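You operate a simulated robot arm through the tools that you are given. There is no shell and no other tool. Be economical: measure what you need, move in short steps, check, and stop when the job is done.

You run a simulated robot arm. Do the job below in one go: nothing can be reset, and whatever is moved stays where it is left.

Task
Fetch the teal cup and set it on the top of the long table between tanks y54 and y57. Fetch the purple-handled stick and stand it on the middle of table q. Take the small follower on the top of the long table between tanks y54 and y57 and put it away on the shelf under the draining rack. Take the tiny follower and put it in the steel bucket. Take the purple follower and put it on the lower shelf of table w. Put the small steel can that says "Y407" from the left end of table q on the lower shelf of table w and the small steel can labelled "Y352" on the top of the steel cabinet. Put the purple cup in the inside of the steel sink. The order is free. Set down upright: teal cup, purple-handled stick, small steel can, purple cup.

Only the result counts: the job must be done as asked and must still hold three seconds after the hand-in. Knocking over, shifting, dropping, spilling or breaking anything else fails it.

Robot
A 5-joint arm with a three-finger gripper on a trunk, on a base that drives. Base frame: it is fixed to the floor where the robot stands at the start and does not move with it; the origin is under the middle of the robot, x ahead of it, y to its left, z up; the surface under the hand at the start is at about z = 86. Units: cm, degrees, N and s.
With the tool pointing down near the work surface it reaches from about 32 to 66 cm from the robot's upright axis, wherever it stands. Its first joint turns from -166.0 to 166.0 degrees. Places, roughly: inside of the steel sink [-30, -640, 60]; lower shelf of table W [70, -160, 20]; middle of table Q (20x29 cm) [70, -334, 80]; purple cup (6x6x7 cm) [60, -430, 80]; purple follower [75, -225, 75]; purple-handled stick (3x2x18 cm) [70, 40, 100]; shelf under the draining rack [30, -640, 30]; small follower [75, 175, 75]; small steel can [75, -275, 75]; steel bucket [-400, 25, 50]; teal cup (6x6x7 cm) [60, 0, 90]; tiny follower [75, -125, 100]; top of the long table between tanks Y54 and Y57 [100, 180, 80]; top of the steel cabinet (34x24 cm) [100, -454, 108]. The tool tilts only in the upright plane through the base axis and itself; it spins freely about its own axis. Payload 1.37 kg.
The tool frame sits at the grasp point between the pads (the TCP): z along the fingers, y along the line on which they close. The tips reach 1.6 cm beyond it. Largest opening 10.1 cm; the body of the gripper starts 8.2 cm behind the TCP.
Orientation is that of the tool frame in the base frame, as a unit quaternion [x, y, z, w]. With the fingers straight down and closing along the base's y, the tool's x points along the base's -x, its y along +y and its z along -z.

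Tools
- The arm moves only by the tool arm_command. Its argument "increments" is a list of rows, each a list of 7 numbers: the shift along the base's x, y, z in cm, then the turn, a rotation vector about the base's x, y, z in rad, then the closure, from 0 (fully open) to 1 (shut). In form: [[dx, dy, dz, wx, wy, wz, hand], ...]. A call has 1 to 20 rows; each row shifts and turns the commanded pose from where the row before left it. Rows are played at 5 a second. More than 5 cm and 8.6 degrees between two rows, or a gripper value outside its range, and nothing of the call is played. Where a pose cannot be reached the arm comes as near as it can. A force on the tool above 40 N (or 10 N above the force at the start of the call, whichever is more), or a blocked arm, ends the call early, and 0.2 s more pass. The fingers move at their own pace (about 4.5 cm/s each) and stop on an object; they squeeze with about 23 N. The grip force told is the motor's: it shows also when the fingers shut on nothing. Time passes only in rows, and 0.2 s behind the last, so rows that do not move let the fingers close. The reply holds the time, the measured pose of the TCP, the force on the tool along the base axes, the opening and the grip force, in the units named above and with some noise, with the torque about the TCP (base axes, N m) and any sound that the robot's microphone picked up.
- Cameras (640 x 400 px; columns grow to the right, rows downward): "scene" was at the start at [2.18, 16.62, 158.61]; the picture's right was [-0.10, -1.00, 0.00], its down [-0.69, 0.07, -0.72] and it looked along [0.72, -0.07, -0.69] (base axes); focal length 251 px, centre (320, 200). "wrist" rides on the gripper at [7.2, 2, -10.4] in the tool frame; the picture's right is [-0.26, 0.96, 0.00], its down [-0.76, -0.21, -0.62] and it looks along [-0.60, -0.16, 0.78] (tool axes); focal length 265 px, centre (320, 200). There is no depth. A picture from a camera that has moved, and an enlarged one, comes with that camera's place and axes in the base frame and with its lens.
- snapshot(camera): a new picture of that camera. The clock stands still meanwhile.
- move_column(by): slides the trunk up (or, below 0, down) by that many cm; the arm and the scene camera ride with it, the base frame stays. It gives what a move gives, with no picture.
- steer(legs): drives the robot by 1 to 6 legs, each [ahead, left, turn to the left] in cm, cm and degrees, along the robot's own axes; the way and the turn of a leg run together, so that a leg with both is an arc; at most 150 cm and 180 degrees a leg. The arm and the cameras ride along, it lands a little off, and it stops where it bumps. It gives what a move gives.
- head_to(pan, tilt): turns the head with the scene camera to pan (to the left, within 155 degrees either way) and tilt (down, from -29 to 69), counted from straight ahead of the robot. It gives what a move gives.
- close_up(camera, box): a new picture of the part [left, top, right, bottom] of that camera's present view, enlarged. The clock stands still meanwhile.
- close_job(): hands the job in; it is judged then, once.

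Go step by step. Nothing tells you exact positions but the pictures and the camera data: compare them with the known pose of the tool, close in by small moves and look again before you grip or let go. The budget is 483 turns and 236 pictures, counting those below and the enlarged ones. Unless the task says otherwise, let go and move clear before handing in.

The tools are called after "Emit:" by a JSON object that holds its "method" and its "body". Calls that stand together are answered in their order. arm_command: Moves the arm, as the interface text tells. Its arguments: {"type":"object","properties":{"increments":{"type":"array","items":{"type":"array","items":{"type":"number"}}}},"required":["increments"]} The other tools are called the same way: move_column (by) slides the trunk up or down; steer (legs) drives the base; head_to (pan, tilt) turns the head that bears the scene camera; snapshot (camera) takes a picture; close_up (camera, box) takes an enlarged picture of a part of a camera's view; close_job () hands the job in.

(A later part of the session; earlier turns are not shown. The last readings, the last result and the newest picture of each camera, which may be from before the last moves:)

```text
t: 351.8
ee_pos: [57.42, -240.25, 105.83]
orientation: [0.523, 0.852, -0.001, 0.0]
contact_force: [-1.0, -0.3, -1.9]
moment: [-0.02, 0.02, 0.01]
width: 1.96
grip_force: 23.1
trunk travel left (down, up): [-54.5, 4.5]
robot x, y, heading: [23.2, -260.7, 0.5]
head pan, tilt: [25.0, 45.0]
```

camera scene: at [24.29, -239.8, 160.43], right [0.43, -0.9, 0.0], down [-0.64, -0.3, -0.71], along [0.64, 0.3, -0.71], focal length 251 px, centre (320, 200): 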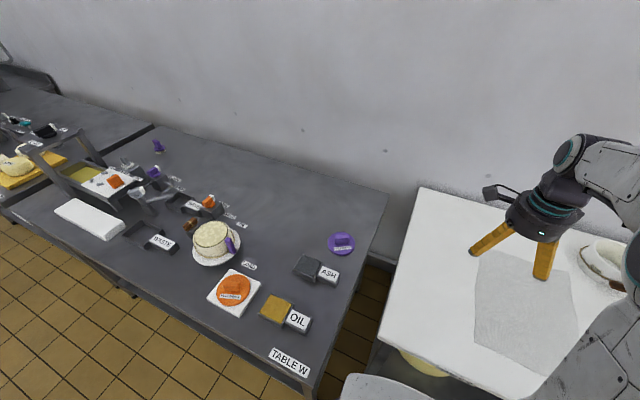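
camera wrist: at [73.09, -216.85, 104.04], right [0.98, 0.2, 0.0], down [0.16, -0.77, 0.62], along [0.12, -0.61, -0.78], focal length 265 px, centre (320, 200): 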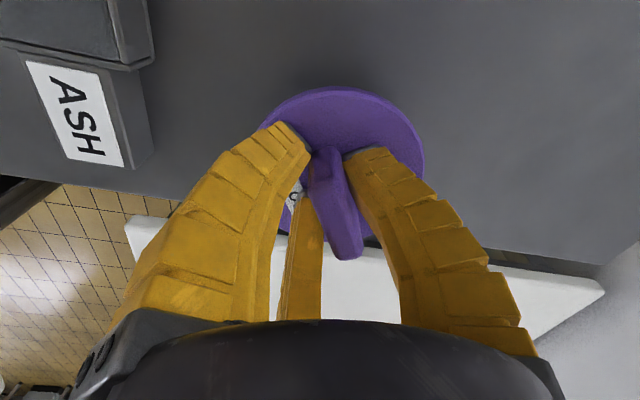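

Emit:
{"method": "steer", "body": {"legs": [[-66, 0, 0], [0, 58, 0]]}}

Emit:
{"method": "arm_command", "body": {"increments": [[2, -4, 0, 0, 0, 0, 1], [2, -4, 0, 0, 0, 0, 1], [2, -4, 0, 0, 0, 0, 1], [2, -4, 0, 0, 0, 0, 1], [2, -4, 0, 0, 0, 0, 1], [0, 0, 0, 0, 0, 0, 1]]}}

Emit:
{"method": "head_to", "body": {"pan": 0, "tilt": 45}}

Emit:
{"method": "snapshot", "body": {"camera": "scene"}}

Emit:
{"method": "snapshot", "body": {"camera": "wrist"}}

```text
t: 358.3
ee_pos: [-7.98, -182.94, 105.96]
orientation: [0.525, 0.851, -0.001, -0.001]
contact_force: [-0.6, 0.6, -0.5]
moment: [-0.02, 0.02, -0.02]
width: 1.84
grip_force: 23.1
trunk travel left (down, up): [-54.5, 4.5]
robot x, y, heading: [-42.82, -203.23, 0.0]
head pan, tilt: [25.0, 45.0]
```

```text
t: 359.7
ee_pos: [2.14, -203.25, 105.81]
orientation: [0.524, 0.852, -0.001, -0.001]
contact_force: [0.0, 0.1, -1.2]
moment: [0.0, 0.0, 0.02]
width: 1.82
grip_force: 22.1
trunk travel left (down, up): [-54.5, 4.5]
robot x, y, heading: [-42.43, -202.87, 0.1]
head pan, tilt: [25.0, 45.0]
```

```text
t: 360.6
ee_pos: [2.18, -203.1, 105.82]
orientation: [0.524, 0.852, -0.001, 0.0]
contact_force: [-0.4, 1.2, -1.4]
moment: [0.01, 0.04, 0.02]
width: 1.83
grip_force: 23.1
trunk travel left (down, up): [-54.5, 4.5]
robot x, y, heading: [-42.79, -203.13, -0.1]
head pan, tilt: [0.0, 45.0]
```

```text
105 pictures are left
camera scene: at [-40.52, -185.86, 160.43], right [0.0, -1.0, 0.0], down [-0.71, 0.0, -0.71], along [0.71, 0.0, -0.71], focal length 251 px, centre (320, 200)
```

scene: 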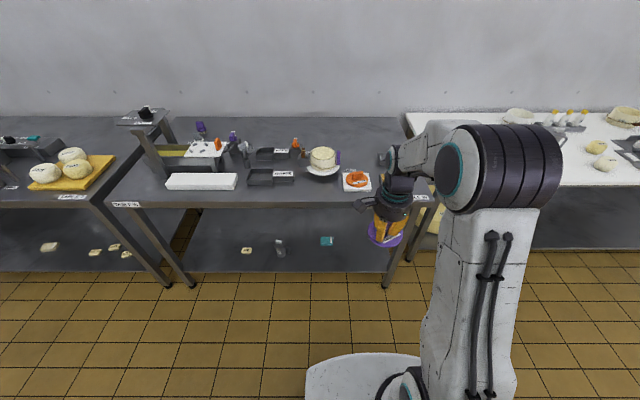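

```text
104 pictures are left
camera wrist: at [0.71, -195.86, 116.26], right [0.98, 0.2, 0.0], down [0.16, -0.77, 0.62], along [0.12, -0.61, -0.78], focal length 265 px, centre (320, 200)
```

wrist: 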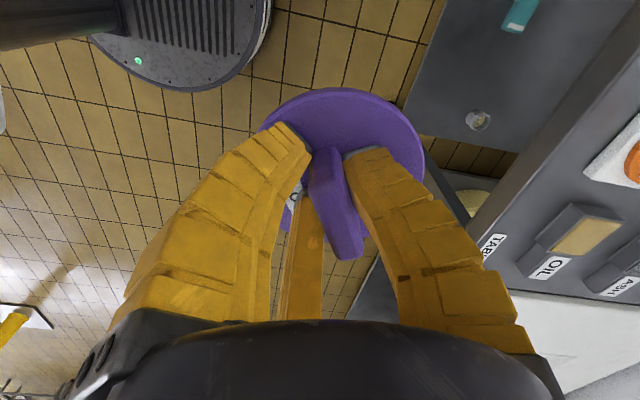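

Lowering the trunk and arm, then extending, as with the can.

Emit:
{"method": "move_column", "body": {"by": -40}}

Emit:
{"method": "move_column", "body": {"by": -14}}

Emit:
{"method": "arm_command", "body": {"increments": [[0, 0, -4, 0, 0, 0, 1], [0, 0, -4, 0, 0, 0, 1], [0, 0, -4, 0, 0, 0, 1], [0, 0, -4, 0, 0, 0, 1], [0, 0, -4, 0, 0, 0, 1], [3, 0, 0, 0, 0, 0, 1], [3, 0, 0, 0, 0, 0, 1], [3, 0, 0, 0, 0, 0, 1], [3, 0, 0, 0, 0, 0, 1], [3, 0, 0, 0, 0, 0, 1], [0, 0, 0, 0, 0, 0, 1]]}}

Emit:
{"method": "snapshot", "body": {"camera": "scene"}}

```text
t: 364.4
ee_pos: [2.16, -203.2, 65.73]
orientation: [0.524, 0.852, 0.0, -0.001]
contact_force: [0.4, -0.3, -2.0]
moment: [0.0, -0.02, -0.01]
width: 1.8
grip_force: 23.3
trunk travel left (down, up): [-14.5, 44.5]
robot x, y, heading: [-42.69, -203.27, 0.1]
head pan, tilt: [0.0, 45.0]
```

```text
t: 366.1
ee_pos: [2.15, -203.27, 51.78]
orientation: [0.524, 0.852, 0.0, 0.0]
contact_force: [0.5, -0.8, -0.9]
moment: [0.03, -0.02, -0.01]
width: 1.8
grip_force: 23.4
trunk travel left (down, up): [-0.5, 58.5]
robot x, y, heading: [-42.44, -203.24, 0.1]
head pan, tilt: [0.0, 45.0]
```

```text
t: 368.5
ee_pos: [17.37, -203.15, 31.7]
orientation: [0.524, 0.852, 0.0, 0.0]
contact_force: [-0.2, 0.1, -1.0]
moment: [0.04, 0.0, 0.0]
width: 1.77
grip_force: 22.7
trunk travel left (down, up): [-0.5, 58.5]
robot x, y, heading: [-42.25, -203.26, 0.4]
head pan, tilt: [0.0, 45.0]
```

```text
103 pictures are left
camera scene: at [-40.53, -185.87, 106.43], right [0.0, -1.0, 0.0], down [-0.71, 0.0, -0.71], along [0.71, 0.0, -0.71], focal length 251 px, centre (320, 200)
```

scene: 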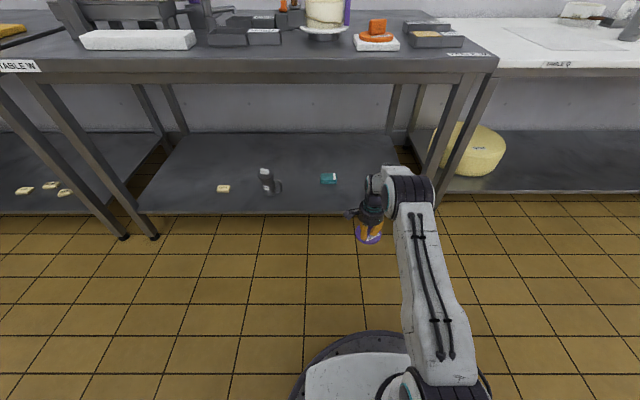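

Clear of the leg at y≈-229. Rolling ahead 28 cm.

Emit:
{"method": "steer", "body": {"legs": [[28, 0, 0]]}}

Emit:
{"method": "snapshot", "body": {"camera": "wrist"}}

Emit:
{"method": "snapshot", "body": {"camera": "scene"}}

```text
t: 370.4
ee_pos: [45.4, -203.59, 31.63]
orientation: [0.526, 0.85, -0.001, -0.001]
contact_force: [0.1, 0.7, -0.8]
moment: [-0.01, 0.0, -0.03]
width: 1.76
grip_force: 23.4
trunk travel left (down, up): [-0.5, 58.5]
robot x, y, heading: [-14.21, -203.25, -0.1]
head pan, tilt: [0.0, 45.0]
```

```text
102 pictures are left
camera wrist: at [43.93, -196.21, 42.12], right [0.98, 0.19, 0.0], down [0.15, -0.77, 0.62], along [0.12, -0.61, -0.78], focal length 265 px, centre (320, 200)
```

wrist: 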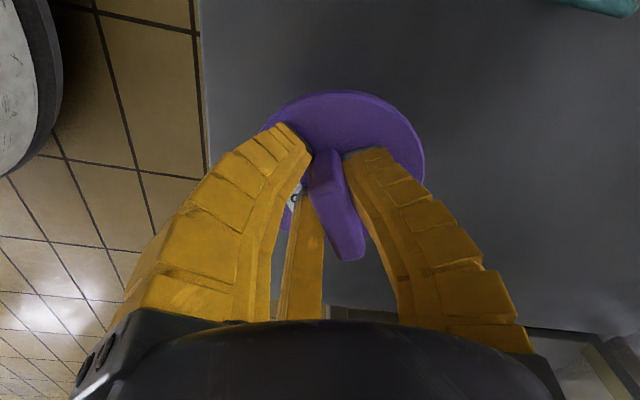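

```text
101 pictures are left
camera scene: at [-12.3, -185.9, 106.43], right [0.0, -1.0, 0.0], down [-0.71, 0.0, -0.71], along [0.71, 0.0, -0.71], focal length 251 px, centre (320, 200)
```

scene: 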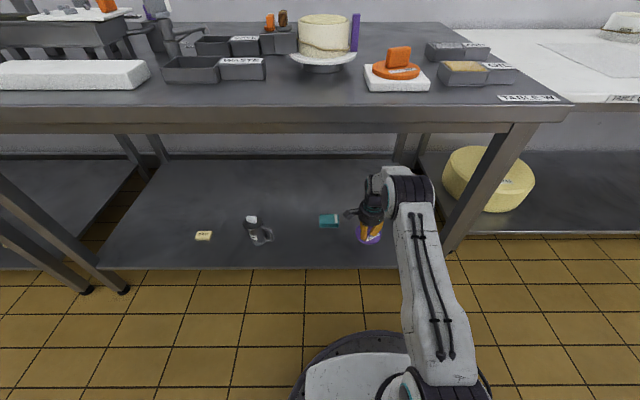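

Lowering onto the shelf.

Emit:
{"method": "arm_command", "body": {"increments": [[0, 0, -2, 0, 0, 0, 1], [0, 0, -2, 0, 0, 0, 1], [0, 0, -1, 0, 0, 0, 1], [0, 0, 0, 0, 0, 0, 1]]}}

Emit:
{"method": "arm_command", "body": {"increments": [[0, 0, -0.4, 0, 0, 0, 1], [0, 0, -0.4, 0, 0, 0, 1], [0, 0, 0, 0, 0, 0, 1]]}}

```text
t: 371.4
ee_pos: [45.34, -203.52, 26.59]
orientation: [0.526, 0.85, 0.0, 0.0]
contact_force: [0.0, -0.2, -0.5]
moment: [0.05, 0.02, -0.03]
width: 1.75
grip_force: 23.3
trunk travel left (down, up): [-0.5, 58.5]
robot x, y, heading: [-14.42, -203.62, -0.2]
head pan, tilt: [0.0, 45.0]
```

```text
t: 372.2
ee_pos: [45.33, -203.58, 25.89]
orientation: [0.526, 0.851, -0.001, 0.0]
contact_force: [-0.1, -0.1, -1.1]
moment: [0.04, 0.02, 0.0]
width: 1.75
grip_force: 23.5
trunk travel left (down, up): [-0.5, 58.5]
robot x, y, heading: [-14.5, -203.17, 0.0]
head pan, tilt: [0.0, 45.0]
```

Emit:
{"method": "arm_command", "body": {"increments": [[0, 0, -0.4, 0, 0, 0, 1], [0, 0, -0.4, 0, 0, 0, 1], [0, 0, 0, 0, 0, 0, 1]]}}

```text
t: 373.1
ee_pos: [45.2, -203.39, 25.12]
orientation: [0.526, 0.85, -0.001, -0.001]
contact_force: [0.3, 0.1, -1.9]
moment: [0.03, 0.0, 0.0]
width: 1.74
grip_force: 23.1
trunk travel left (down, up): [-0.5, 58.5]
robot x, y, heading: [-14.53, -203.0, -0.2]
head pan, tilt: [0.0, 45.0]
```

Emit:
{"method": "arm_command", "body": {"increments": [[0, 0, -0.4, 0, 0, 0, 1], [0, 0, -0.4, 0, 0, 0, 1], [0, 0, 0, 0, 0, 0, 1]]}}

```text
t: 373.9
ee_pos: [45.58, -203.65, 24.57]
orientation: [0.526, 0.85, 0.001, 0.002]
contact_force: [-3.2, 0.9, 16.8]
moment: [-0.06, -0.22, -0.16]
width: 1.91
grip_force: 23.1
trunk travel left (down, up): [-0.5, 58.5]
robot x, y, heading: [-14.87, -203.58, -0.4]
head pan, tilt: [0.0, 45.0]
```

Contact. Opening and rising.

Emit:
{"method": "arm_command", "body": {"increments": [[0, 0, 0.3, 0, 0, 0, 1], [0, 0, 0, 0, 0, 0, 0.8], [0, 0, 0, 0, 0, 0, 0.5], [0, 0, 0, 0, 0, 0, 0.4], [0, 0, 1, 0, 0, 0, 0.4], [0, 0, 2, 0, 0, 0, 0.4], [0, 0, 2, 0, 0, 0, 0.4], [0, 0, 2, 0, 0, 0, 0.4], [0, 0, 0, 0, 0, 0, 0.4]]}}

Emit:
{"method": "snapshot", "body": {"camera": "wrist"}}

```text
t: 375.9
ee_pos: [45.33, -203.53, 31.67]
orientation: [0.527, 0.85, -0.001, 0.0]
contact_force: [-1.3, -0.4, 0.3]
moment: [0.0, -0.01, -0.01]
width: 6.42
grip_force: 2.4
trunk travel left (down, up): [-0.5, 58.5]
robot x, y, heading: [-14.77, -203.72, -0.4]
head pan, tilt: [0.0, 45.0]
```

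```text
100 pictures are left
camera wrist: at [43.89, -196.19, 42.07], right [0.98, 0.19, 0.0], down [0.15, -0.77, 0.62], along [0.12, -0.61, -0.78], focal length 265 px, centre (320, 200)
```

wrist: 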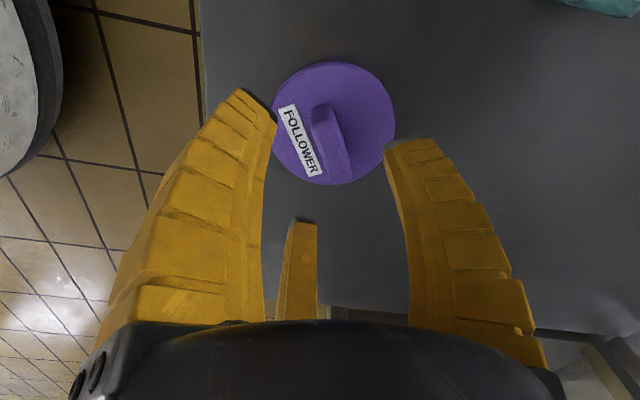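

Follower is on the shelf. Backing out and raising.

Emit:
{"method": "steer", "body": {"legs": [[-30, 0, 0]]}}

Emit:
{"method": "arm_command", "body": {"increments": [[-3, 0, 4, 0, 0, 0, 0], [-3, 0, 4, 0, 0, 0, 0], [-3, 0, 4, 0, 0, 0, 0], [-3, 0, 4, 0, 0, 0, 0], [-3, 0, 4, 0, 0, 0, 0], [0, 0, 4, 0, 0, 0, 0], [0, 0, 4, 0, 0, 0, 0], [0, 0, 0, 0, 0, 0, 0]]}}

Emit:
{"method": "move_column", "body": {"by": 40}}

Emit:
{"method": "move_column", "body": {"by": 17}}

Emit:
{"method": "steer", "body": {"legs": [[0, 64, 0.4]]}}

Emit:
{"method": "snapshot", "body": {"camera": "scene"}}

```text
t: 377.9
ee_pos: [14.77, -203.61, 31.63]
orientation: [0.528, 0.849, 0.0, -0.001]
contact_force: [0.3, -0.1, -0.5]
moment: [-0.01, -0.01, 0.01]
width: 6.41
grip_force: 2.5
trunk travel left (down, up): [-0.5, 58.5]
robot x, y, heading: [-45.11, -202.96, -0.6]
head pan, tilt: [0.0, 45.0]
```

```text
t: 379.7
ee_pos: [-0.2, -203.78, 59.57]
orientation: [0.528, 0.849, -0.001, 0.0]
contact_force: [0.0, 0.3, 0.0]
moment: [0.02, -0.01, 0.04]
width: 10.09
grip_force: 0.0
trunk travel left (down, up): [-0.5, 58.5]
robot x, y, heading: [-45.15, -202.97, -0.8]
head pan, tilt: [0.0, 45.0]
```

```text
t: 383.6
ee_pos: [-0.27, -203.75, 99.6]
orientation: [0.529, 0.849, -0.001, 0.0]
contact_force: [-0.1, -0.1, -0.1]
moment: [-0.02, 0.0, 0.01]
width: 10.08
grip_force: 0.1
trunk travel left (down, up): [-40.5, 18.5]
robot x, y, heading: [-45.14, -203.04, -0.4]
head pan, tilt: [0.0, 45.0]
```

```text
t: 385.5
ee_pos: [-0.25, -203.74, 116.59]
orientation: [0.528, 0.849, -0.001, -0.001]
contact_force: [-0.2, -0.9, 0.4]
moment: [0.06, -0.03, 0.01]
width: 10.07
grip_force: 0.0
trunk travel left (down, up): [-57.5, 1.5]
robot x, y, heading: [-44.55, -202.91, -0.2]
head pan, tilt: [0.0, 45.0]
```

```text
t: 389.0
ee_pos: [0.45, -140.67, 116.68]
orientation: [0.531, 0.847, -0.001, 0.0]
contact_force: [0.3, 0.3, 0.6]
moment: [-0.03, 0.0, -0.01]
width: 10.04
grip_force: 0.1
trunk travel left (down, up): [-57.5, 1.5]
robot x, y, heading: [-44.71, -139.7, -1.1]
head pan, tilt: [0.0, 45.0]
```

```text
99 pictures are left
camera scene: at [-41.99, -122.43, 163.42], right [-0.01, -1.0, 0.0], down [-0.71, 0.01, -0.71], along [0.71, -0.01, -0.71], focal length 251 px, centre (320, 200)
```

scene: 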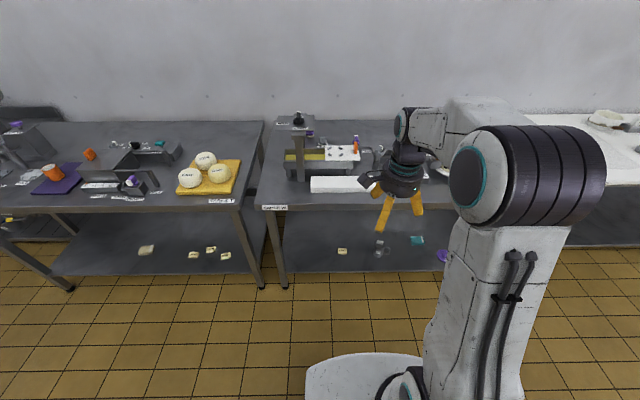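

Rotating the hand to close across the arm plane, then rolling to x≈1 for a closer look at the tiny follower.

Emit:
{"method": "arm_command", "body": {"increments": [[0, 0, 0, 0, 0, 0.14, 0], [0, 0, 0, 0, 0, 0.14, 0], [0, 0, 0, 0, 0, 0.14, 0], [0, 0, 0, 0, 0, 0.14, 0], [0, 0, 0, 0, 0, 0.14, 0], [0, 0, 0, 0, 0, 0.14, 0], [0, 0, 0, 0, 0, 0.14, 0], [0, 0, 0, 0, 0, 0.14, 0], [0, 0, 0, 0, 0, 0, 0]]}}

Emit:
{"method": "steer", "body": {"legs": [[45, 0, 1]]}}

Emit:
{"method": "head_to", "body": {"pan": 0, "tilt": 35}}

Emit:
{"method": "snapshot", "body": {"camera": "scene"}}

Emit:
{"method": "snapshot", "body": {"camera": "wrist"}}

```text
t: 391.0
ee_pos: [0.49, -140.79, 116.52]
orientation: [-0.002, 1.0, 0.0, 0.0]
contact_force: [0.0, 0.3, -0.7]
moment: [0.01, 0.0, -0.01]
width: 10.07
grip_force: 0.1
trunk travel left (down, up): [-57.5, 1.5]
robot x, y, heading: [-44.14, -139.79, -0.9]
head pan, tilt: [0.0, 45.0]
```

```text
t: 393.8
ee_pos: [45.98, -140.22, 116.61]
orientation: [-0.01, 1.0, -0.001, -0.001]
contact_force: [-0.4, 0.7, -0.5]
moment: [0.01, 0.0, 0.03]
width: 10.05
grip_force: 0.1
trunk travel left (down, up): [-57.5, 1.5]
robot x, y, heading: [1.36, -139.99, -0.1]
head pan, tilt: [0.0, 45.0]
```

```text
t: 394.5
ee_pos: [45.83, -140.15, 116.55]
orientation: [-0.01, 1.0, 0.0, 0.0]
contact_force: [-0.2, 0.2, 0.0]
moment: [-0.01, -0.01, -0.01]
width: 10.06
grip_force: 0.2
trunk travel left (down, up): [-57.5, 1.5]
robot x, y, heading: [0.51, -140.26, 0.6]
head pan, tilt: [0.0, 35.0]
```

```text
98 pictures are left
camera scene: at [3.74, -122.65, 164.91], right [0.0, -1.0, 0.0], down [-0.57, 0.0, -0.82], along [0.82, 0.0, -0.57], focal length 251 px, centre (320, 200)
```

scene: 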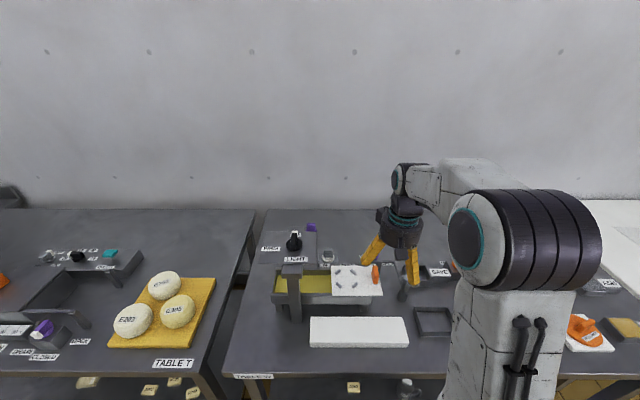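

```text
97 pictures are left
camera wrist: at [38.63, -138.32, 127.06], right [0.25, 0.97, 0.0], down [0.76, -0.19, 0.62], along [0.6, -0.15, -0.78], focal length 265 px, centre (320, 200)
```

wrist: 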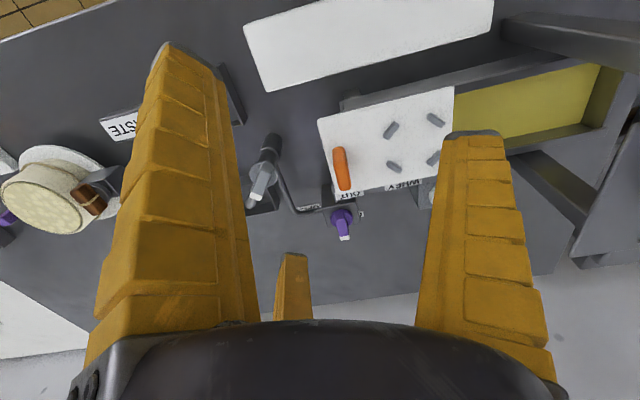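

Emit:
{"method": "close_up", "body": {"camera": "scene", "box": [240, 210, 400, 320]}}

Emit:
{"method": "close_up", "body": {"camera": "wrist", "box": [300, 80, 520, 280]}}

```text
3.64 times, centred on (320, 265) of scene
camera zoom: at [3.74, -122.65, 164.91], right [0.0, -1.0, 0.0], down [-0.57, 0.0, -0.82], along [0.82, 0.0, -0.57], focal length 913 px, centre (320, -36)
```

zoom: 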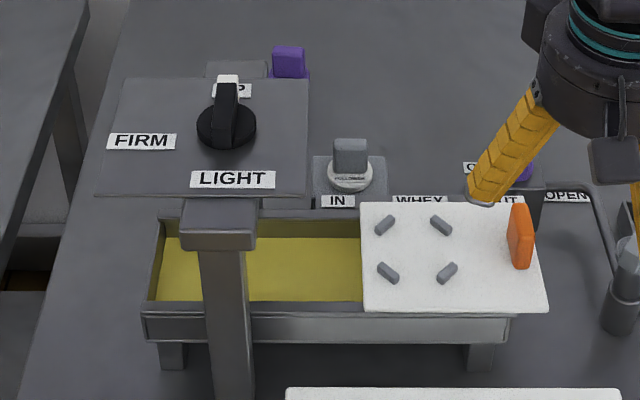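

```text
2.00 times, centred on (410, 180) of wrist
camera zoom: at [38.63, -138.32, 127.06], right [0.25, 0.97, 0.0], down [0.76, -0.19, 0.62], along [0.6, -0.15, -0.78], focal length 531 px, centre (140, 240)
```

zoom: 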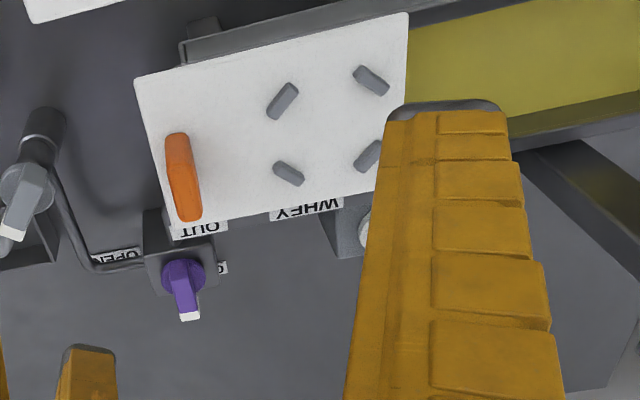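

Triangulation puts the tiny follower's block at about (70.4,-125.4,94.5), on a pedestal beside the press frame (plate at z≈109, y>-122). I'll approach from the right with a 30° forward tilt. Shifting the base right 8 cm and tilting.

Emit:
{"method": "steer", "body": {"legs": [[1.5, -8, 0]]}}

Emit:
{"method": "arm_command", "body": {"increments": [[0, 0, 1, 0.0414, -0.1243, 0, 0], [0, 0, 1, 0.0414, -0.1243, 0, 0], [0, 0, 0, 0.0414, -0.1243, 0, 0], [0, 0, 0, 0.0414, -0.1243, 0, 0], [3, 2.5, 0, 0, 0, 0, 0], [3, 2.5, 0, 0, 0, 0, 0], [3, 2.5, 0, 0, 0, 0, 0], [0, 0, 0, 0, 0, 0, 0]]}}

Emit:
{"method": "snapshot", "body": {"camera": "wrist"}}

Emit:
{"method": "snapshot", "body": {"camera": "scene"}}

```text
t: 395.5
ee_pos: [47.36, -148.29, 116.64]
orientation: [-0.009, 1.0, 0.001, 0.0]
contact_force: [0.1, -0.3, -0.1]
moment: [0.04, -0.01, 0.0]
width: 10.06
grip_force: 0.0
trunk travel left (down, up): [-57.5, 1.5]
robot x, y, heading: [2.91, -147.81, 0.1]
head pan, tilt: [0.0, 35.0]
```

```text
t: 397.3
ee_pos: [56.39, -136.54, 118.63]
orientation: [-0.003, 0.968, 0.057, 0.246]
contact_force: [-1.0, 0.1, -0.1]
moment: [0.05, -0.02, 0.01]
width: 10.07
grip_force: 0.1
out of reach, approached as far as the arm can: row 1, 2, 3, 4, 6, 7
trunk travel left (down, up): [-57.5, 1.5]
robot x, y, heading: [2.42, -147.88, 0.4]
head pan, tilt: [0.0, 35.0]
```

```text
94 pictures are left
camera wrist: at [45.05, -135.66, 124.56], right [0.2, 0.95, 0.23], down [0.38, -0.29, 0.88], along [0.9, -0.09, -0.42], focal length 265 px, centre (320, 200)
```

wrist: 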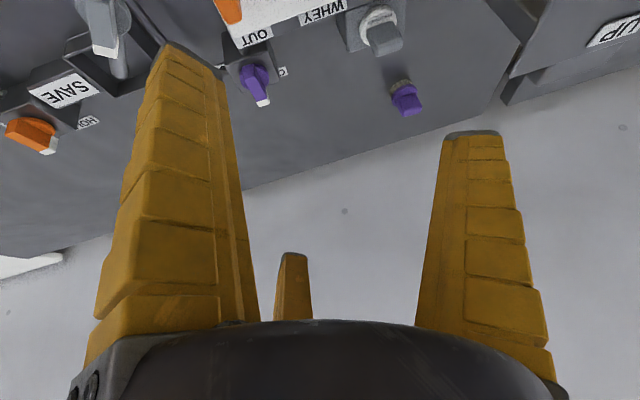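

```text
93 pictures are left
camera scene: at [5.18, -130.57, 164.92], right [0.0, -1.0, 0.0], down [-0.57, 0.0, -0.82], along [0.82, 0.0, -0.57], focal length 251 px, centre (320, 200)
```

scene: 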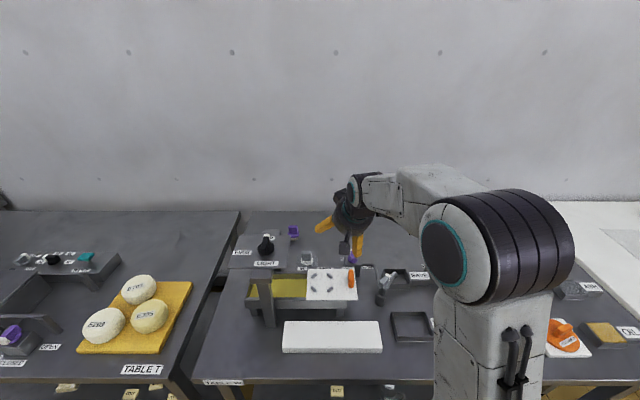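

The follower shows at (69,-125). To keep the hand clear of the press plate I'll use a steeper azimuth: un-tilt, move the base to y≈-154, then tilt 35° toward the target.

Emit:
{"method": "arm_command", "body": {"increments": [[-3, -2, 0, -0.0414, 0.1243, 0, 0], [-3, -2, 0, -0.0414, 0.1243, 0, 0], [-3, -2, 0, -0.0414, 0.1243, 0, 0], [0, 0, 0, -0.0414, 0.1243, 0, 0], [0, 0, 0, 0, 0, 0.14, 0], [0, 0, 0, 0, 0, 0, 0]]}}

Emit:
{"method": "steer", "body": {"legs": [[1, -6, 0]]}}

```text
t: 398.7
ee_pos: [47.71, -144.39, 118.61]
orientation: [-0.081, 0.997, 0.0, -0.002]
contact_force: [-0.4, 0.3, -0.6]
moment: [0.01, -0.02, -0.01]
width: 10.04
grip_force: 0.1
out of reach, approached as far as the arm can: row 1, 2, 3, 4
trunk travel left (down, up): [-57.5, 1.5]
robot x, y, heading: [2.54, -148.01, 0.3]
head pan, tilt: [0.0, 35.0]
```

```text
t: 399.7
ee_pos: [48.95, -150.53, 118.68]
orientation: [-0.079, 0.997, 0.001, 0.0]
contact_force: [0.3, 0.7, 0.0]
moment: [0.08, 0.0, 0.02]
width: 10.03
grip_force: 0.2
trunk travel left (down, up): [-57.5, 1.5]
robot x, y, heading: [3.69, -153.8, 0.2]
head pan, tilt: [0.0, 35.0]
```

Emit:
{"method": "arm_command", "body": {"increments": [[-1, 4, 0, 0, 0, 0, 0], [-1, 4, 0, 0, 0, 0, 0], [-1, 4, 0, 0, 0, 0, 0], [0, 2.8, 0, 0, 0, 0, 0], [0, 0, 0, 0.0481, -0.1123, 0, 0], [0, 0, 0, 0.0481, -0.1123, 0, 0], [0, 0, 0, 0.0481, -0.1123, 0, 0], [0, 0, 0, 0.0481, -0.1123, 0, 0], [0, 0, 0, 0.0481, -0.1123, 0, 0], [0, 0, 0, 0, 0, 0, 0]]}}

Emit:
{"method": "snapshot", "body": {"camera": "wrist"}}

```text
t: 401.9
ee_pos: [46.44, -137.03, 118.56]
orientation: [-0.077, 0.951, 0.102, 0.283]
contact_force: [-0.4, -0.2, 0.1]
moment: [-0.03, -0.03, -0.02]
width: 10.06
grip_force: 0.1
out of reach, approached as far as the arm can: row 6, 7, 8
trunk travel left (down, up): [-57.5, 1.5]
robot x, y, heading: [3.48, -153.58, 0.2]
head pan, tilt: [0.0, 35.0]
```

```text
92 pictures are left
camera wrist: at [34.65, -138.29, 123.54], right [0.02, 0.96, 0.29], down [0.34, -0.28, 0.9], along [0.94, 0.08, -0.34], focal length 265 px, centre (320, 200)
```

wrist: 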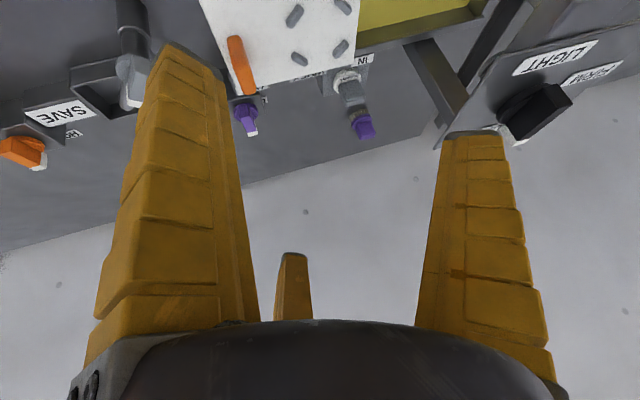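

Tool direction matches the plan; the block reads (69.8,-125). Approaching the pre-grasp point with the fingers half closed.

Emit:
{"method": "arm_command", "body": {"increments": [[3, 1.6, -2, 0, 0, 0, 0.35], [3, 1.6, -2, 0, 0, 0, 0.35], [3, 1.6, -2, 0, 0, 0, 0.35], [3, 1.6, -2, 0, 0, 0, 0.35], [3, 1.6, -2, 0, 0, 0, 0.35], [0, 0, 0, 0, 0, 0, 0.35]]}}

Emit:
{"method": "snapshot", "body": {"camera": "wrist"}}

Emit:
{"method": "snapshot", "body": {"camera": "scene"}}

```text
t: 403.3
ee_pos: [61.93, -130.19, 108.67]
orientation: [-0.077, 0.951, 0.102, 0.283]
contact_force: [0.5, -1.0, 0.0]
moment: [0.01, 0.02, 0.02]
width: 6.89
grip_force: 2.3
out of reach, approached as far as the arm can: row 1, 3, 5
trunk travel left (down, up): [-57.5, 1.5]
robot x, y, heading: [3.4, -153.89, 0.2]
head pan, tilt: [0.0, 35.0]
```

```text
91 pictures are left
camera wrist: at [50.02, -131.27, 113.54], right [0.02, 0.96, 0.29], down [0.35, -0.28, 0.9], along [0.94, 0.08, -0.34], focal length 265 px, centre (320, 200)
```

wrist: 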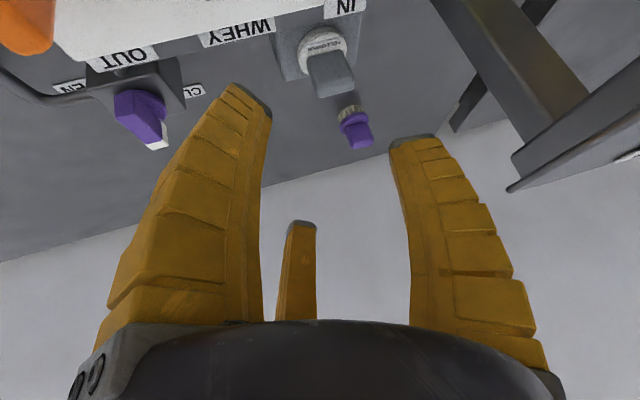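

```text
90 pictures are left
camera scene: at [6.23, -136.51, 164.92], right [0.0, -1.0, 0.0], down [-0.57, 0.0, -0.82], along [0.82, 0.0, -0.57], focal length 251 px, centre (320, 200)
```

scene: 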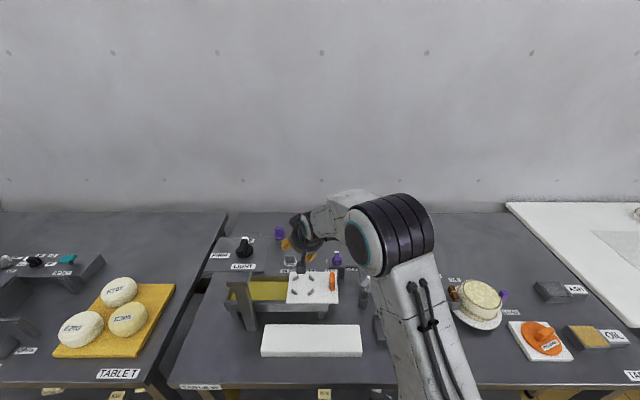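

Emit:
{"method": "arm_command", "body": {"increments": [[1.5, 0.8, -3, 0, 0, 0, 0.35], [1.5, 0.8, -3, 0, 0, 0, 0.35], [1, 0.8, -2, 0, 0, 0, 0.35], [0, 0, 0, 0, 0, 0, 0.35]]}}

Emit:
{"method": "snapshot", "body": {"camera": "wrist"}}

Emit:
{"method": "close_up", "body": {"camera": "scene", "box": [190, 200, 390, 340]}}

```text
t: 404.3
ee_pos: [66.36, -128.04, 100.6]
orientation: [-0.078, 0.951, 0.101, 0.282]
contact_force: [0.6, 0.6, -0.3]
moment: [0.01, 0.03, -0.03]
width: 6.86
grip_force: 2.6
out of reach, approached as far as the arm can: row 3
trunk travel left (down, up): [-57.5, 1.5]
robot x, y, heading: [3.49, -153.98, 0.4]
head pan, tilt: [0.0, 35.0]
```

```text
89 pictures are left
camera wrist: at [54.42, -129.28, 105.43], right [0.02, 0.96, 0.29], down [0.35, -0.28, 0.9], along [0.94, 0.08, -0.34], focal length 265 px, centre (320, 200)
```

wrist: 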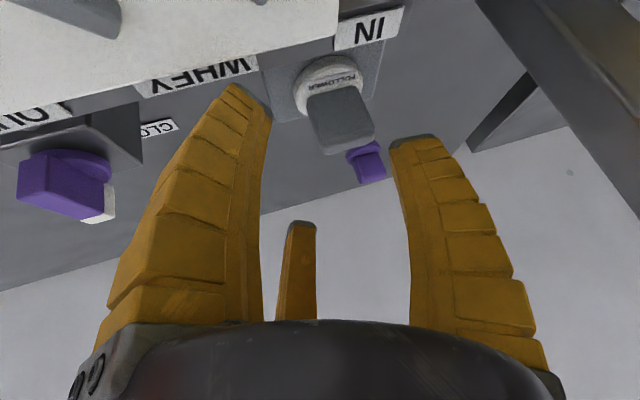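

```text
2.86 times, centred on (290, 270) of scene
camera zoom: at [6.27, -136.5, 164.91], right [0.0, -1.0, 0.0], down [-0.57, 0.0, -0.82], along [0.82, 0.0, -0.57], focal length 718 px, centre (406, 0)
```

zoom: 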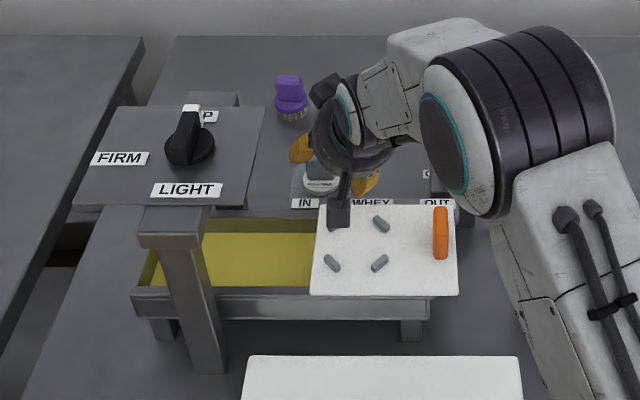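

The block is ~1.3 cm to the left of the finger centreline. Correcting sideways, then advancing along the tool axis.

Emit:
{"method": "arm_command", "body": {"increments": [[0, 1.3, 0.3, 0, 0, 0, 0.35], [1.0, 0.5, -1.6, 0, 0, 0, 0.35], [1.0, 0.5, -1.6, 0, 0, 0, 0.35], [0, 0, 0, 0, 0, 0, 0.35]]}}

Emit:
{"method": "snapshot", "body": {"camera": "wrist"}}

Emit:
{"method": "close_up", "body": {"camera": "scene", "box": [190, 200, 390, 340]}}

```text
t: 405.3
ee_pos: [68.74, -126.86, 97.75]
orientation: [-0.078, 0.951, 0.101, 0.282]
contact_force: [-0.1, 0.2, -0.2]
moment: [-0.01, 0.0, 0.01]
width: 6.87
grip_force: 2.7
out of reach, approached as far as the arm can: row 1, 2
trunk travel left (down, up): [-57.5, 1.5]
robot x, y, heading: [3.49, -153.75, 0.0]
head pan, tilt: [0.0, 35.0]
```

```text
87 pictures are left
camera wrist: at [56.87, -128.19, 102.67], right [0.02, 0.96, 0.29], down [0.35, -0.28, 0.9], along [0.94, 0.08, -0.34], focal length 265 px, centre (320, 200)
```

wrist: 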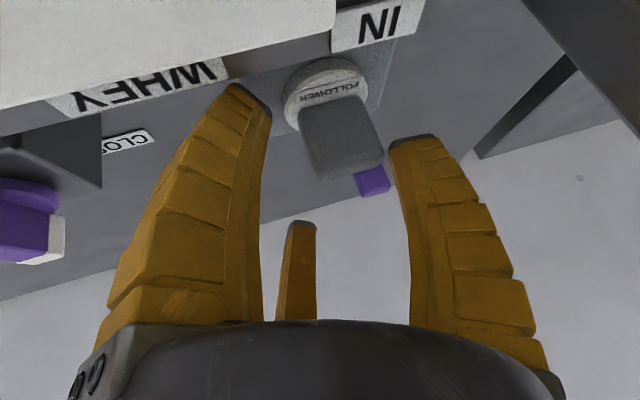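

```text
2.86 times, centred on (290, 270) of scene
camera zoom: at [6.27, -136.49, 164.91], right [0.0, -1.0, 0.0], down [-0.57, 0.0, -0.82], along [0.82, 0.0, -0.57], focal length 718 px, centre (406, 0)
```

zoom: 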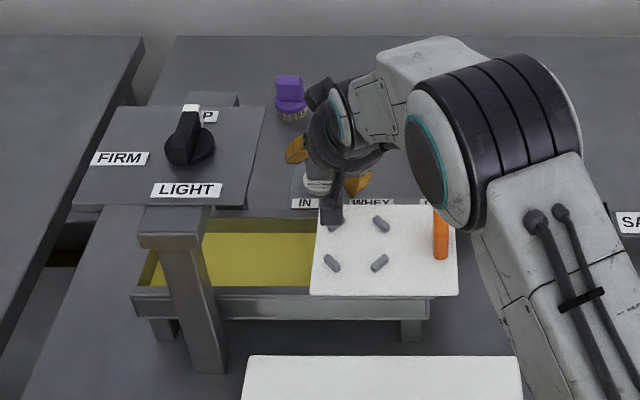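

Emit:
{"method": "arm_command", "body": {"increments": [[0.5, 1.2, -1, 0, 0, 0, 0.35], [0.8, 1.0, -1, 0, 0, 0, 0.35], [0.3, 0.5, -0.7, 0, 0, 0, 0.35], [0, 0, 0, 0, 0, 0, 0.35]]}}

Emit:
{"method": "snapshot", "body": {"camera": "wrist"}}

```text
t: 406.1
ee_pos: [70.9, -125.67, 96.5]
orientation: [-0.079, 0.948, 0.104, 0.291]
contact_force: [-14.2, -1.9, 25.2]
moment: [-0.67, 1.86, -0.15]
width: 7.2
grip_force: 2.9
out of reach, approached as far as the arm can: row 1, 2, 3
trunk travel left (down, up): [-57.5, 1.5]
robot x, y, heading: [3.59, -153.96, 0.6]
head pan, tilt: [0.0, 35.0]
stopped in row 3: the force on the tool passed its limit at 48 N (the readings are from after the stop); the commanded pose is now the measured one
```

```text
85 pictures are left
camera wrist: at [59.01, -126.92, 101.19], right [0.01, 0.95, 0.3], down [0.33, -0.29, 0.9], along [0.94, 0.09, -0.32], focal length 265 px, centre (320, 200)
```

wrist: 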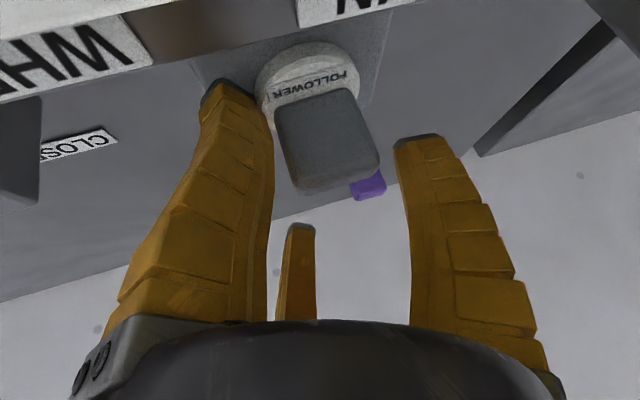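

The moment reading suggests the wrist camera's housing touched the trough lid behind the hand, not the fingers. Backing off upward and checking that nothing shifted.

Emit:
{"method": "arm_command", "body": {"increments": [[-1, -0.5, 2, 0, 0, 0, 0.35], [-1.5, -0.7, 3, 0, 0, 0, 0.35], [-1.5, -0.7, 3, 0, 0, 0, 0.35], [0, 0, 0, 0, 0, 0, 0.35]]}}

Emit:
{"method": "close_up", "body": {"camera": "scene", "box": [190, 200, 390, 340]}}

Emit:
{"method": "snapshot", "body": {"camera": "wrist"}}

```text
t: 407.1
ee_pos: [66.92, -127.55, 103.9]
orientation: [-0.078, 0.949, 0.103, 0.286]
contact_force: [-1.0, 0.1, 0.7]
moment: [0.02, 0.0, 0.03]
width: 6.87
grip_force: 2.3
trunk travel left (down, up): [-57.5, 1.5]
robot x, y, heading: [3.42, -154.0, 0.2]
head pan, tilt: [0.0, 35.0]
```

```text
2.86 times, centred on (290, 270) of scene
camera zoom: at [6.29, -136.48, 164.9], right [0.0, -1.0, 0.0], down [-0.57, 0.0, -0.82], along [0.82, 0.0, -0.57], focal length 718 px, centre (406, 0)
```

zoom: 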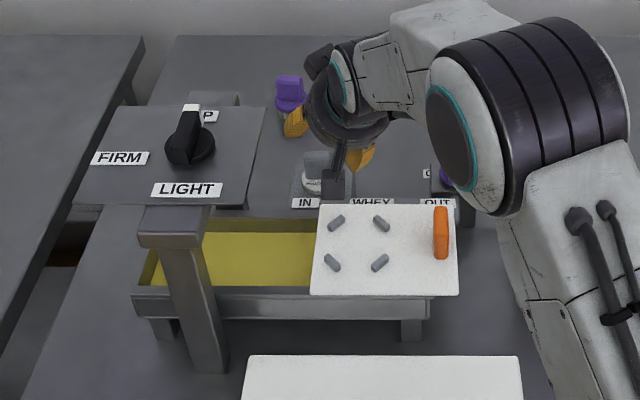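

```text
83 pictures are left
camera wrist: at [55.14, -128.84, 108.78], right [0.02, 0.96, 0.29], down [0.34, -0.28, 0.9], along [0.94, 0.08, -0.33], focal length 265 px, centre (320, 200)
```

wrist: 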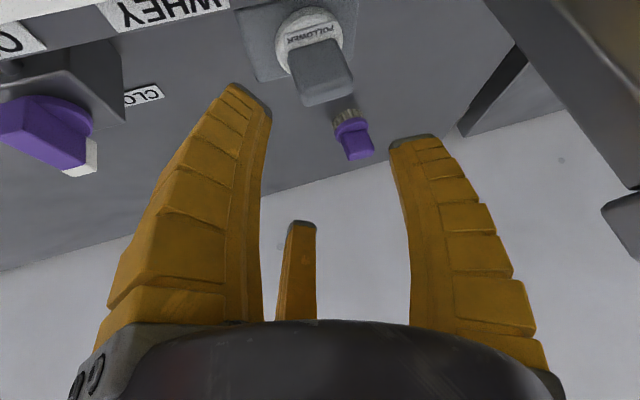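

Lid and follower are unmoved. I'll flip the hand 180° about its axis so the camera sits above the fingers, doing so a bit higher up.

Emit:
{"method": "arm_command", "body": {"increments": [[-1.5, -0.7, 4, 0, 0, 0, 0.2], [-1.5, -0.7, 4, 0, 0, 0, 0], [0, 0, 0, -0.0753, -0.0343, 0.1161, 0], [0, 0, 0, -0.0753, -0.0343, 0.1161, 0], [0, 0, 0, -0.0753, -0.0343, 0.1161, 0], [0, 0, 0, -0.0753, -0.0343, 0.1161, 0], [0, 0, 0, -0.0753, -0.0343, 0.1161, 0], [0, 0, 0, -0.0753, -0.0343, 0.1161, 0], [0, 0, 0, -0.0753, -0.0343, 0.1161, 0], [0, 0, 0, -0.0753, -0.0343, 0.1161, 0], [0, 0, 0, -0.0753, -0.0343, 0.1161, 0], [0, 0, 0, -0.0753, -0.0343, 0.1161, 0], [0, 0, 0, -0.0753, -0.0343, 0.1161, 0]]}}

Emit:
{"method": "arm_command", "body": {"increments": [[0, 0, 0, -0.0753, -0.0343, 0.1161, 0], [0, 0, 0, -0.0753, -0.0343, 0.1161, 0], [0, 0, 0, -0.0753, -0.0343, 0.1161, 0], [0, 0, 0, -0.0753, -0.0343, 0.1161, 0], [0, 0, 0, -0.0753, -0.0343, 0.1161, 0], [0, 0, 0, -0.0753, -0.0343, 0.1161, 0], [0, 0, 0, -0.0753, -0.0343, 0.1161, 0], [0, 0, 0, -0.0753, -0.0343, 0.1161, 0], [0, 0, 0, -0.0753, -0.0343, 0.1161, 0], [0, 0, 0, -0.0753, -0.0343, 0.1161, 0], [0, 0, 0, -0.0753, -0.0343, 0.1161, 0], [0, 0, 0, 0, 0, 0, 0]]}}

Emit:
{"method": "snapshot", "body": {"camera": "wrist"}}

```text
t: 409.9
ee_pos: [64.15, -128.97, 111.85]
orientation: [0.726, -0.616, 0.129, -0.276]
contact_force: [0.7, -1.1, 0.1]
moment: [0.03, 0.0, 0.01]
width: 10.07
grip_force: 0.0
trunk travel left (down, up): [-57.5, 1.5]
robot x, y, heading: [3.67, -153.79, 0.1]
head pan, tilt: [0.0, 35.0]
```

```text
t: 412.5
ee_pos: [63.99, -129.01, 111.86]
orientation: [0.949, 0.076, 0.287, -0.104]
contact_force: [-0.8, -0.4, -0.2]
moment: [-0.01, 0.02, -0.01]
width: 10.06
grip_force: 0.0
trunk travel left (down, up): [-57.5, 1.5]
robot x, y, heading: [3.58, -154.19, 0.5]
head pan, tilt: [0.0, 35.0]
```

```text
82 pictures are left
camera wrist: at [64.87, -132.78, 124.16], right [-0.02, -0.95, -0.3], down [-0.99, -0.01, 0.11], along [-0.11, 0.3, -0.95], focal length 265 px, centre (320, 200)
```

wrist: 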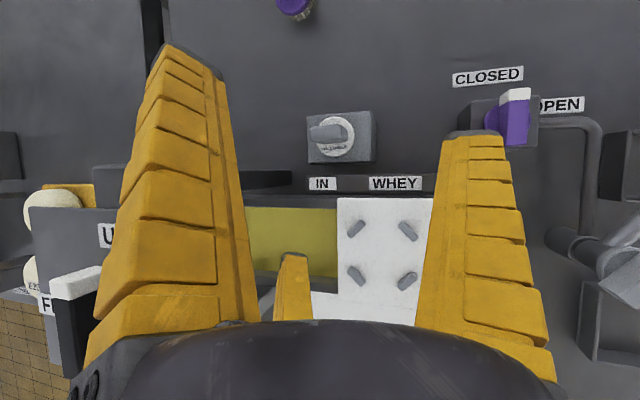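

Now a good top view: block centred at (68.9,-125.3), long axis along y. Advancing to 7 cm short of it.

Emit:
{"method": "arm_command", "body": {"increments": [[0.4, 0.7, -3.6, 0, 0, 0, 0.3], [0.4, 0.7, -3.6, 0, 0, 0, 0.35], [0.4, 0.7, -3.6, 0, 0, 0, 0.35], [0, 0, 0, 0, 0, 0, 0.35]]}}

Emit:
{"method": "snapshot", "body": {"camera": "wrist"}}

```text
t: 413.5
ee_pos: [65.37, -127.27, 101.19]
orientation: [0.949, 0.077, 0.285, -0.109]
contact_force: [0.0, -1.2, 0.4]
moment: [0.0, -0.03, 0.01]
width: 6.88
grip_force: 2.6
out of reach, approached as far as the arm can: row 3
trunk travel left (down, up): [-57.5, 1.5]
robot x, y, heading: [3.59, -153.71, -0.0]
head pan, tilt: [0.0, 35.0]
```

```text
81 pictures are left
camera wrist: at [66.22, -131.05, 113.44], right [-0.02, -0.95, -0.31], down [-0.99, -0.02, 0.12], along [-0.12, 0.31, -0.95], focal length 265 px, centre (320, 200)
```

wrist: 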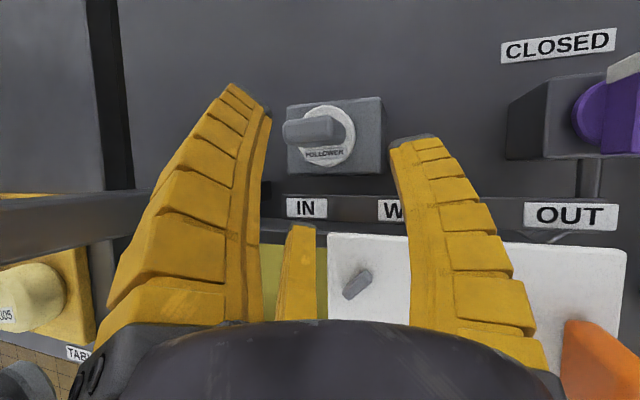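

Emit:
{"method": "arm_command", "body": {"increments": [[1.2, 0.8, -1.9, 0, 0, 0, 0.35], [1.1, 0.8, -1.9, 0, 0, 0, 0.35], [0, 0, 0, 0, 0, 0, 0.35]]}}

Emit:
{"method": "snapshot", "body": {"camera": "wrist"}}

```text
t: 414.3
ee_pos: [67.69, -125.94, 97.36]
orientation: [0.949, 0.077, 0.285, -0.109]
contact_force: [-0.2, -0.5, 0.5]
moment: [0.0, 0.0, 0.03]
width: 6.87
grip_force: 2.5
out of reach, approached as far as the arm can: row 2
trunk travel left (down, up): [-57.5, 1.5]
robot x, y, heading: [3.98, -154.1, 0.5]
head pan, tilt: [0.0, 35.0]
```

```text
80 pictures are left
camera wrist: at [68.64, -129.87, 109.62], right [-0.02, -0.95, -0.31], down [-0.99, -0.02, 0.12], along [-0.12, 0.31, -0.94], focal length 265 px, centre (320, 200)
```

wrist: 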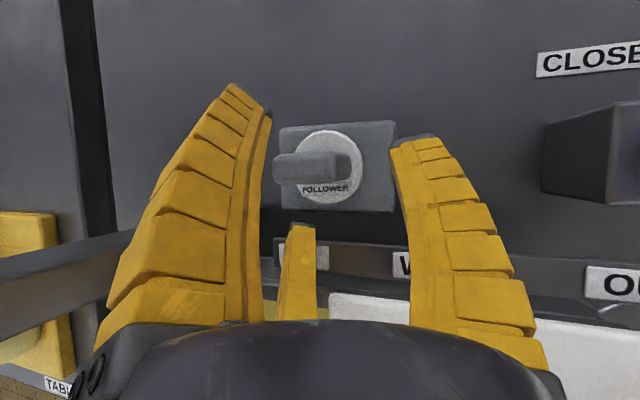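

Emit:
{"method": "arm_command", "body": {"increments": [[0.5, 0.35, -0.8, 0, 0, 0, 0.35], [0.5, 0.35, -0.7, 0, 0, 0, 0.35], [0, 0, 0, 0, 0, 0, 0.35]]}}

Emit:
{"method": "snapshot", "body": {"camera": "wrist"}}

```text
t: 415.1
ee_pos: [68.68, -125.39, 95.94]
orientation: [0.949, 0.078, 0.285, -0.11]
contact_force: [-0.3, 0.2, 0.1]
moment: [0.0, 0.01, -0.01]
width: 6.87
grip_force: 2.3
trunk travel left (down, up): [-57.5, 1.5]
robot x, y, heading: [3.44, -153.77, 0.3]
head pan, tilt: [0.0, 35.0]
```

```text
79 pictures are left
camera wrist: at [69.71, -129.35, 108.09], right [-0.02, -0.95, -0.31], down [-0.99, -0.02, 0.12], along [-0.12, 0.3, -0.94], focal length 265 px, centre (320, 200)
```

wrist: 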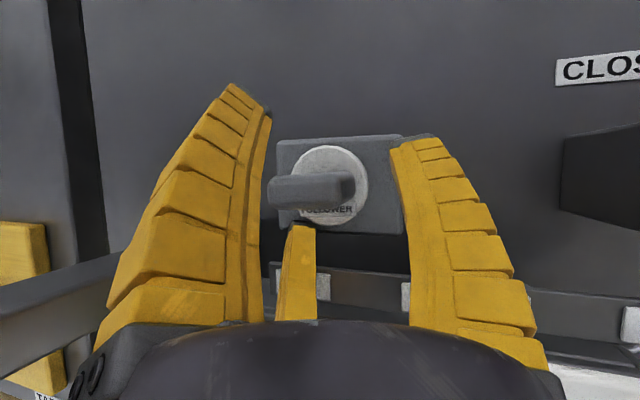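

The block is between the pads at TCP level. Closing.

Emit:
{"method": "arm_command", "body": {"increments": [[0, 0, 0, 0, 0, 0, 0.5], [0, 0, 0, 0, 0, 0, 0.6], [0, 0, 0, 0, 0, 0, 0.7], [0, 0, 0, 0, 0, 0, 0.8], [0, 0, 0, 0, 0, 0, 0.9], [0, 0, 0, 0, 0, 0, 0.9]]}}

Emit:
{"method": "snapshot", "body": {"camera": "wrist"}}

```text
t: 416.5
ee_pos: [68.8, -125.56, 96.11]
orientation: [0.949, 0.076, 0.286, -0.11]
contact_force: [0.5, -1.6, 9.0]
moment: [-0.05, 0.07, 0.0]
width: 1.86
grip_force: 23.3
trunk travel left (down, up): [-57.5, 1.5]
robot x, y, heading: [3.5, -154.04, 0.2]
head pan, tilt: [0.0, 35.0]
```

```text
78 pictures are left
camera wrist: at [69.7, -129.41, 108.3], right [-0.02, -0.95, -0.31], down [-0.99, -0.02, 0.11], along [-0.11, 0.31, -0.94], focal length 265 px, centre (320, 200)
```

wrist: 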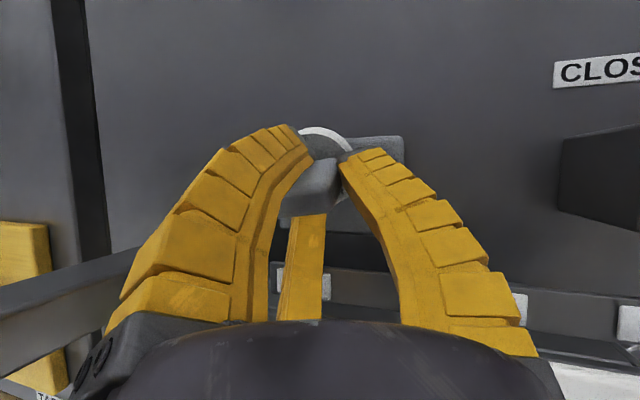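

Gripped (1.86 cm). Lifting straight up gently.

Emit:
{"method": "arm_command", "body": {"increments": [[0, 0, 1, 0, 0, 0, 0.9], [0, 0, 1.5, 0, 0, 0, 0.9], [0, 0, 2, 0, 0, 0, 0.9], [0, 0, 0, 0, 0, 0, 0.9]]}}

Emit:
{"method": "snapshot", "body": {"camera": "wrist"}}

Emit:
{"method": "close_up", "body": {"camera": "scene", "box": [190, 200, 390, 340]}}

```text
t: 417.5
ee_pos: [68.94, -125.42, 100.31]
orientation: [0.95, 0.077, 0.284, -0.109]
contact_force: [0.8, 0.8, -0.5]
moment: [-0.01, 0.0, -0.03]
width: 1.63
grip_force: 23.2
trunk travel left (down, up): [-57.5, 1.5]
robot x, y, heading: [3.39, -154.17, 0.4]
head pan, tilt: [0.0, 35.0]
```

```text
77 pictures are left
camera wrist: at [69.78, -129.3, 112.56], right [-0.02, -0.95, -0.3], down [-0.99, -0.02, 0.12], along [-0.12, 0.3, -0.94], focal length 265 px, centre (320, 200)
```

wrist: 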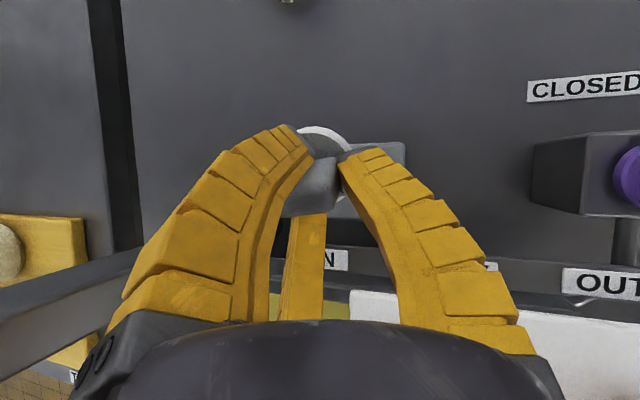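

```text
2.86 times, centred on (290, 270) of scene
camera zoom: at [6.26, -136.49, 164.91], right [0.0, -1.0, 0.0], down [-0.57, 0.0, -0.82], along [0.82, 0.0, -0.57], focal length 718 px, centre (406, 0)
```

zoom: 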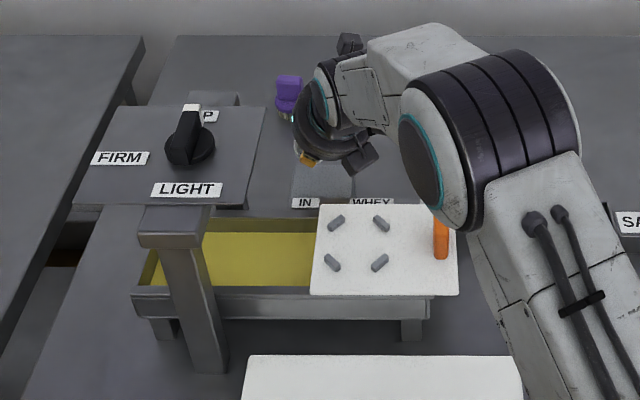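

The follower is held. Raising clear and retracting.

Emit:
{"method": "arm_command", "body": {"increments": [[0, 0, 3, 0, 0, 0, 0.95], [-0.5, -0.3, 4, 0, 0, 0, 0.95], [-1, -0.5, 4, 0, 0, 0, 0.95], [-3, -1.3, 2, 0, 0, 0, 0.95], [-3, -1.3, 0, 0, 0, 0, 0.95], [-3, -1.3, 0, 0, 0, 0, 0.95], [-3, -1.3, 0, 0, 0, 0, 0.95], [-3, -1.3, 0, 0, 0, 0, 0.95], [0, 0, 0, 0, 0, 0, 0.95]]}}

Emit:
{"method": "snapshot", "body": {"camera": "wrist"}}

```text
t: 419.5
ee_pos: [52.79, -133.24, 113.27]
orientation: [0.949, 0.077, 0.284, -0.108]
contact_force: [0.3, -0.8, -1.1]
moment: [-0.01, 0.0, -0.04]
width: 1.59
grip_force: 23.2
out of reach, approached as far as the arm can: row 4, 8
trunk travel left (down, up): [-57.5, 1.5]
robot x, y, heading: [3.74, -153.59, 0.4]
head pan, tilt: [0.0, 35.0]
```

```text
75 pictures are left
camera wrist: at [53.62, -137.13, 125.53], right [-0.02, -0.95, -0.3], down [-0.99, -0.02, 0.12], along [-0.12, 0.3, -0.95], focal length 265 px, centre (320, 200)
```

wrist: 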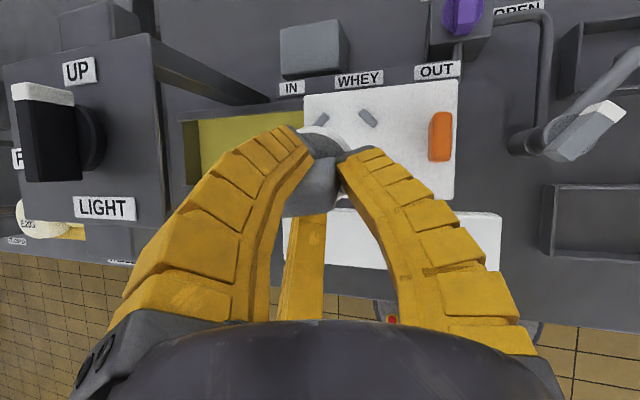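

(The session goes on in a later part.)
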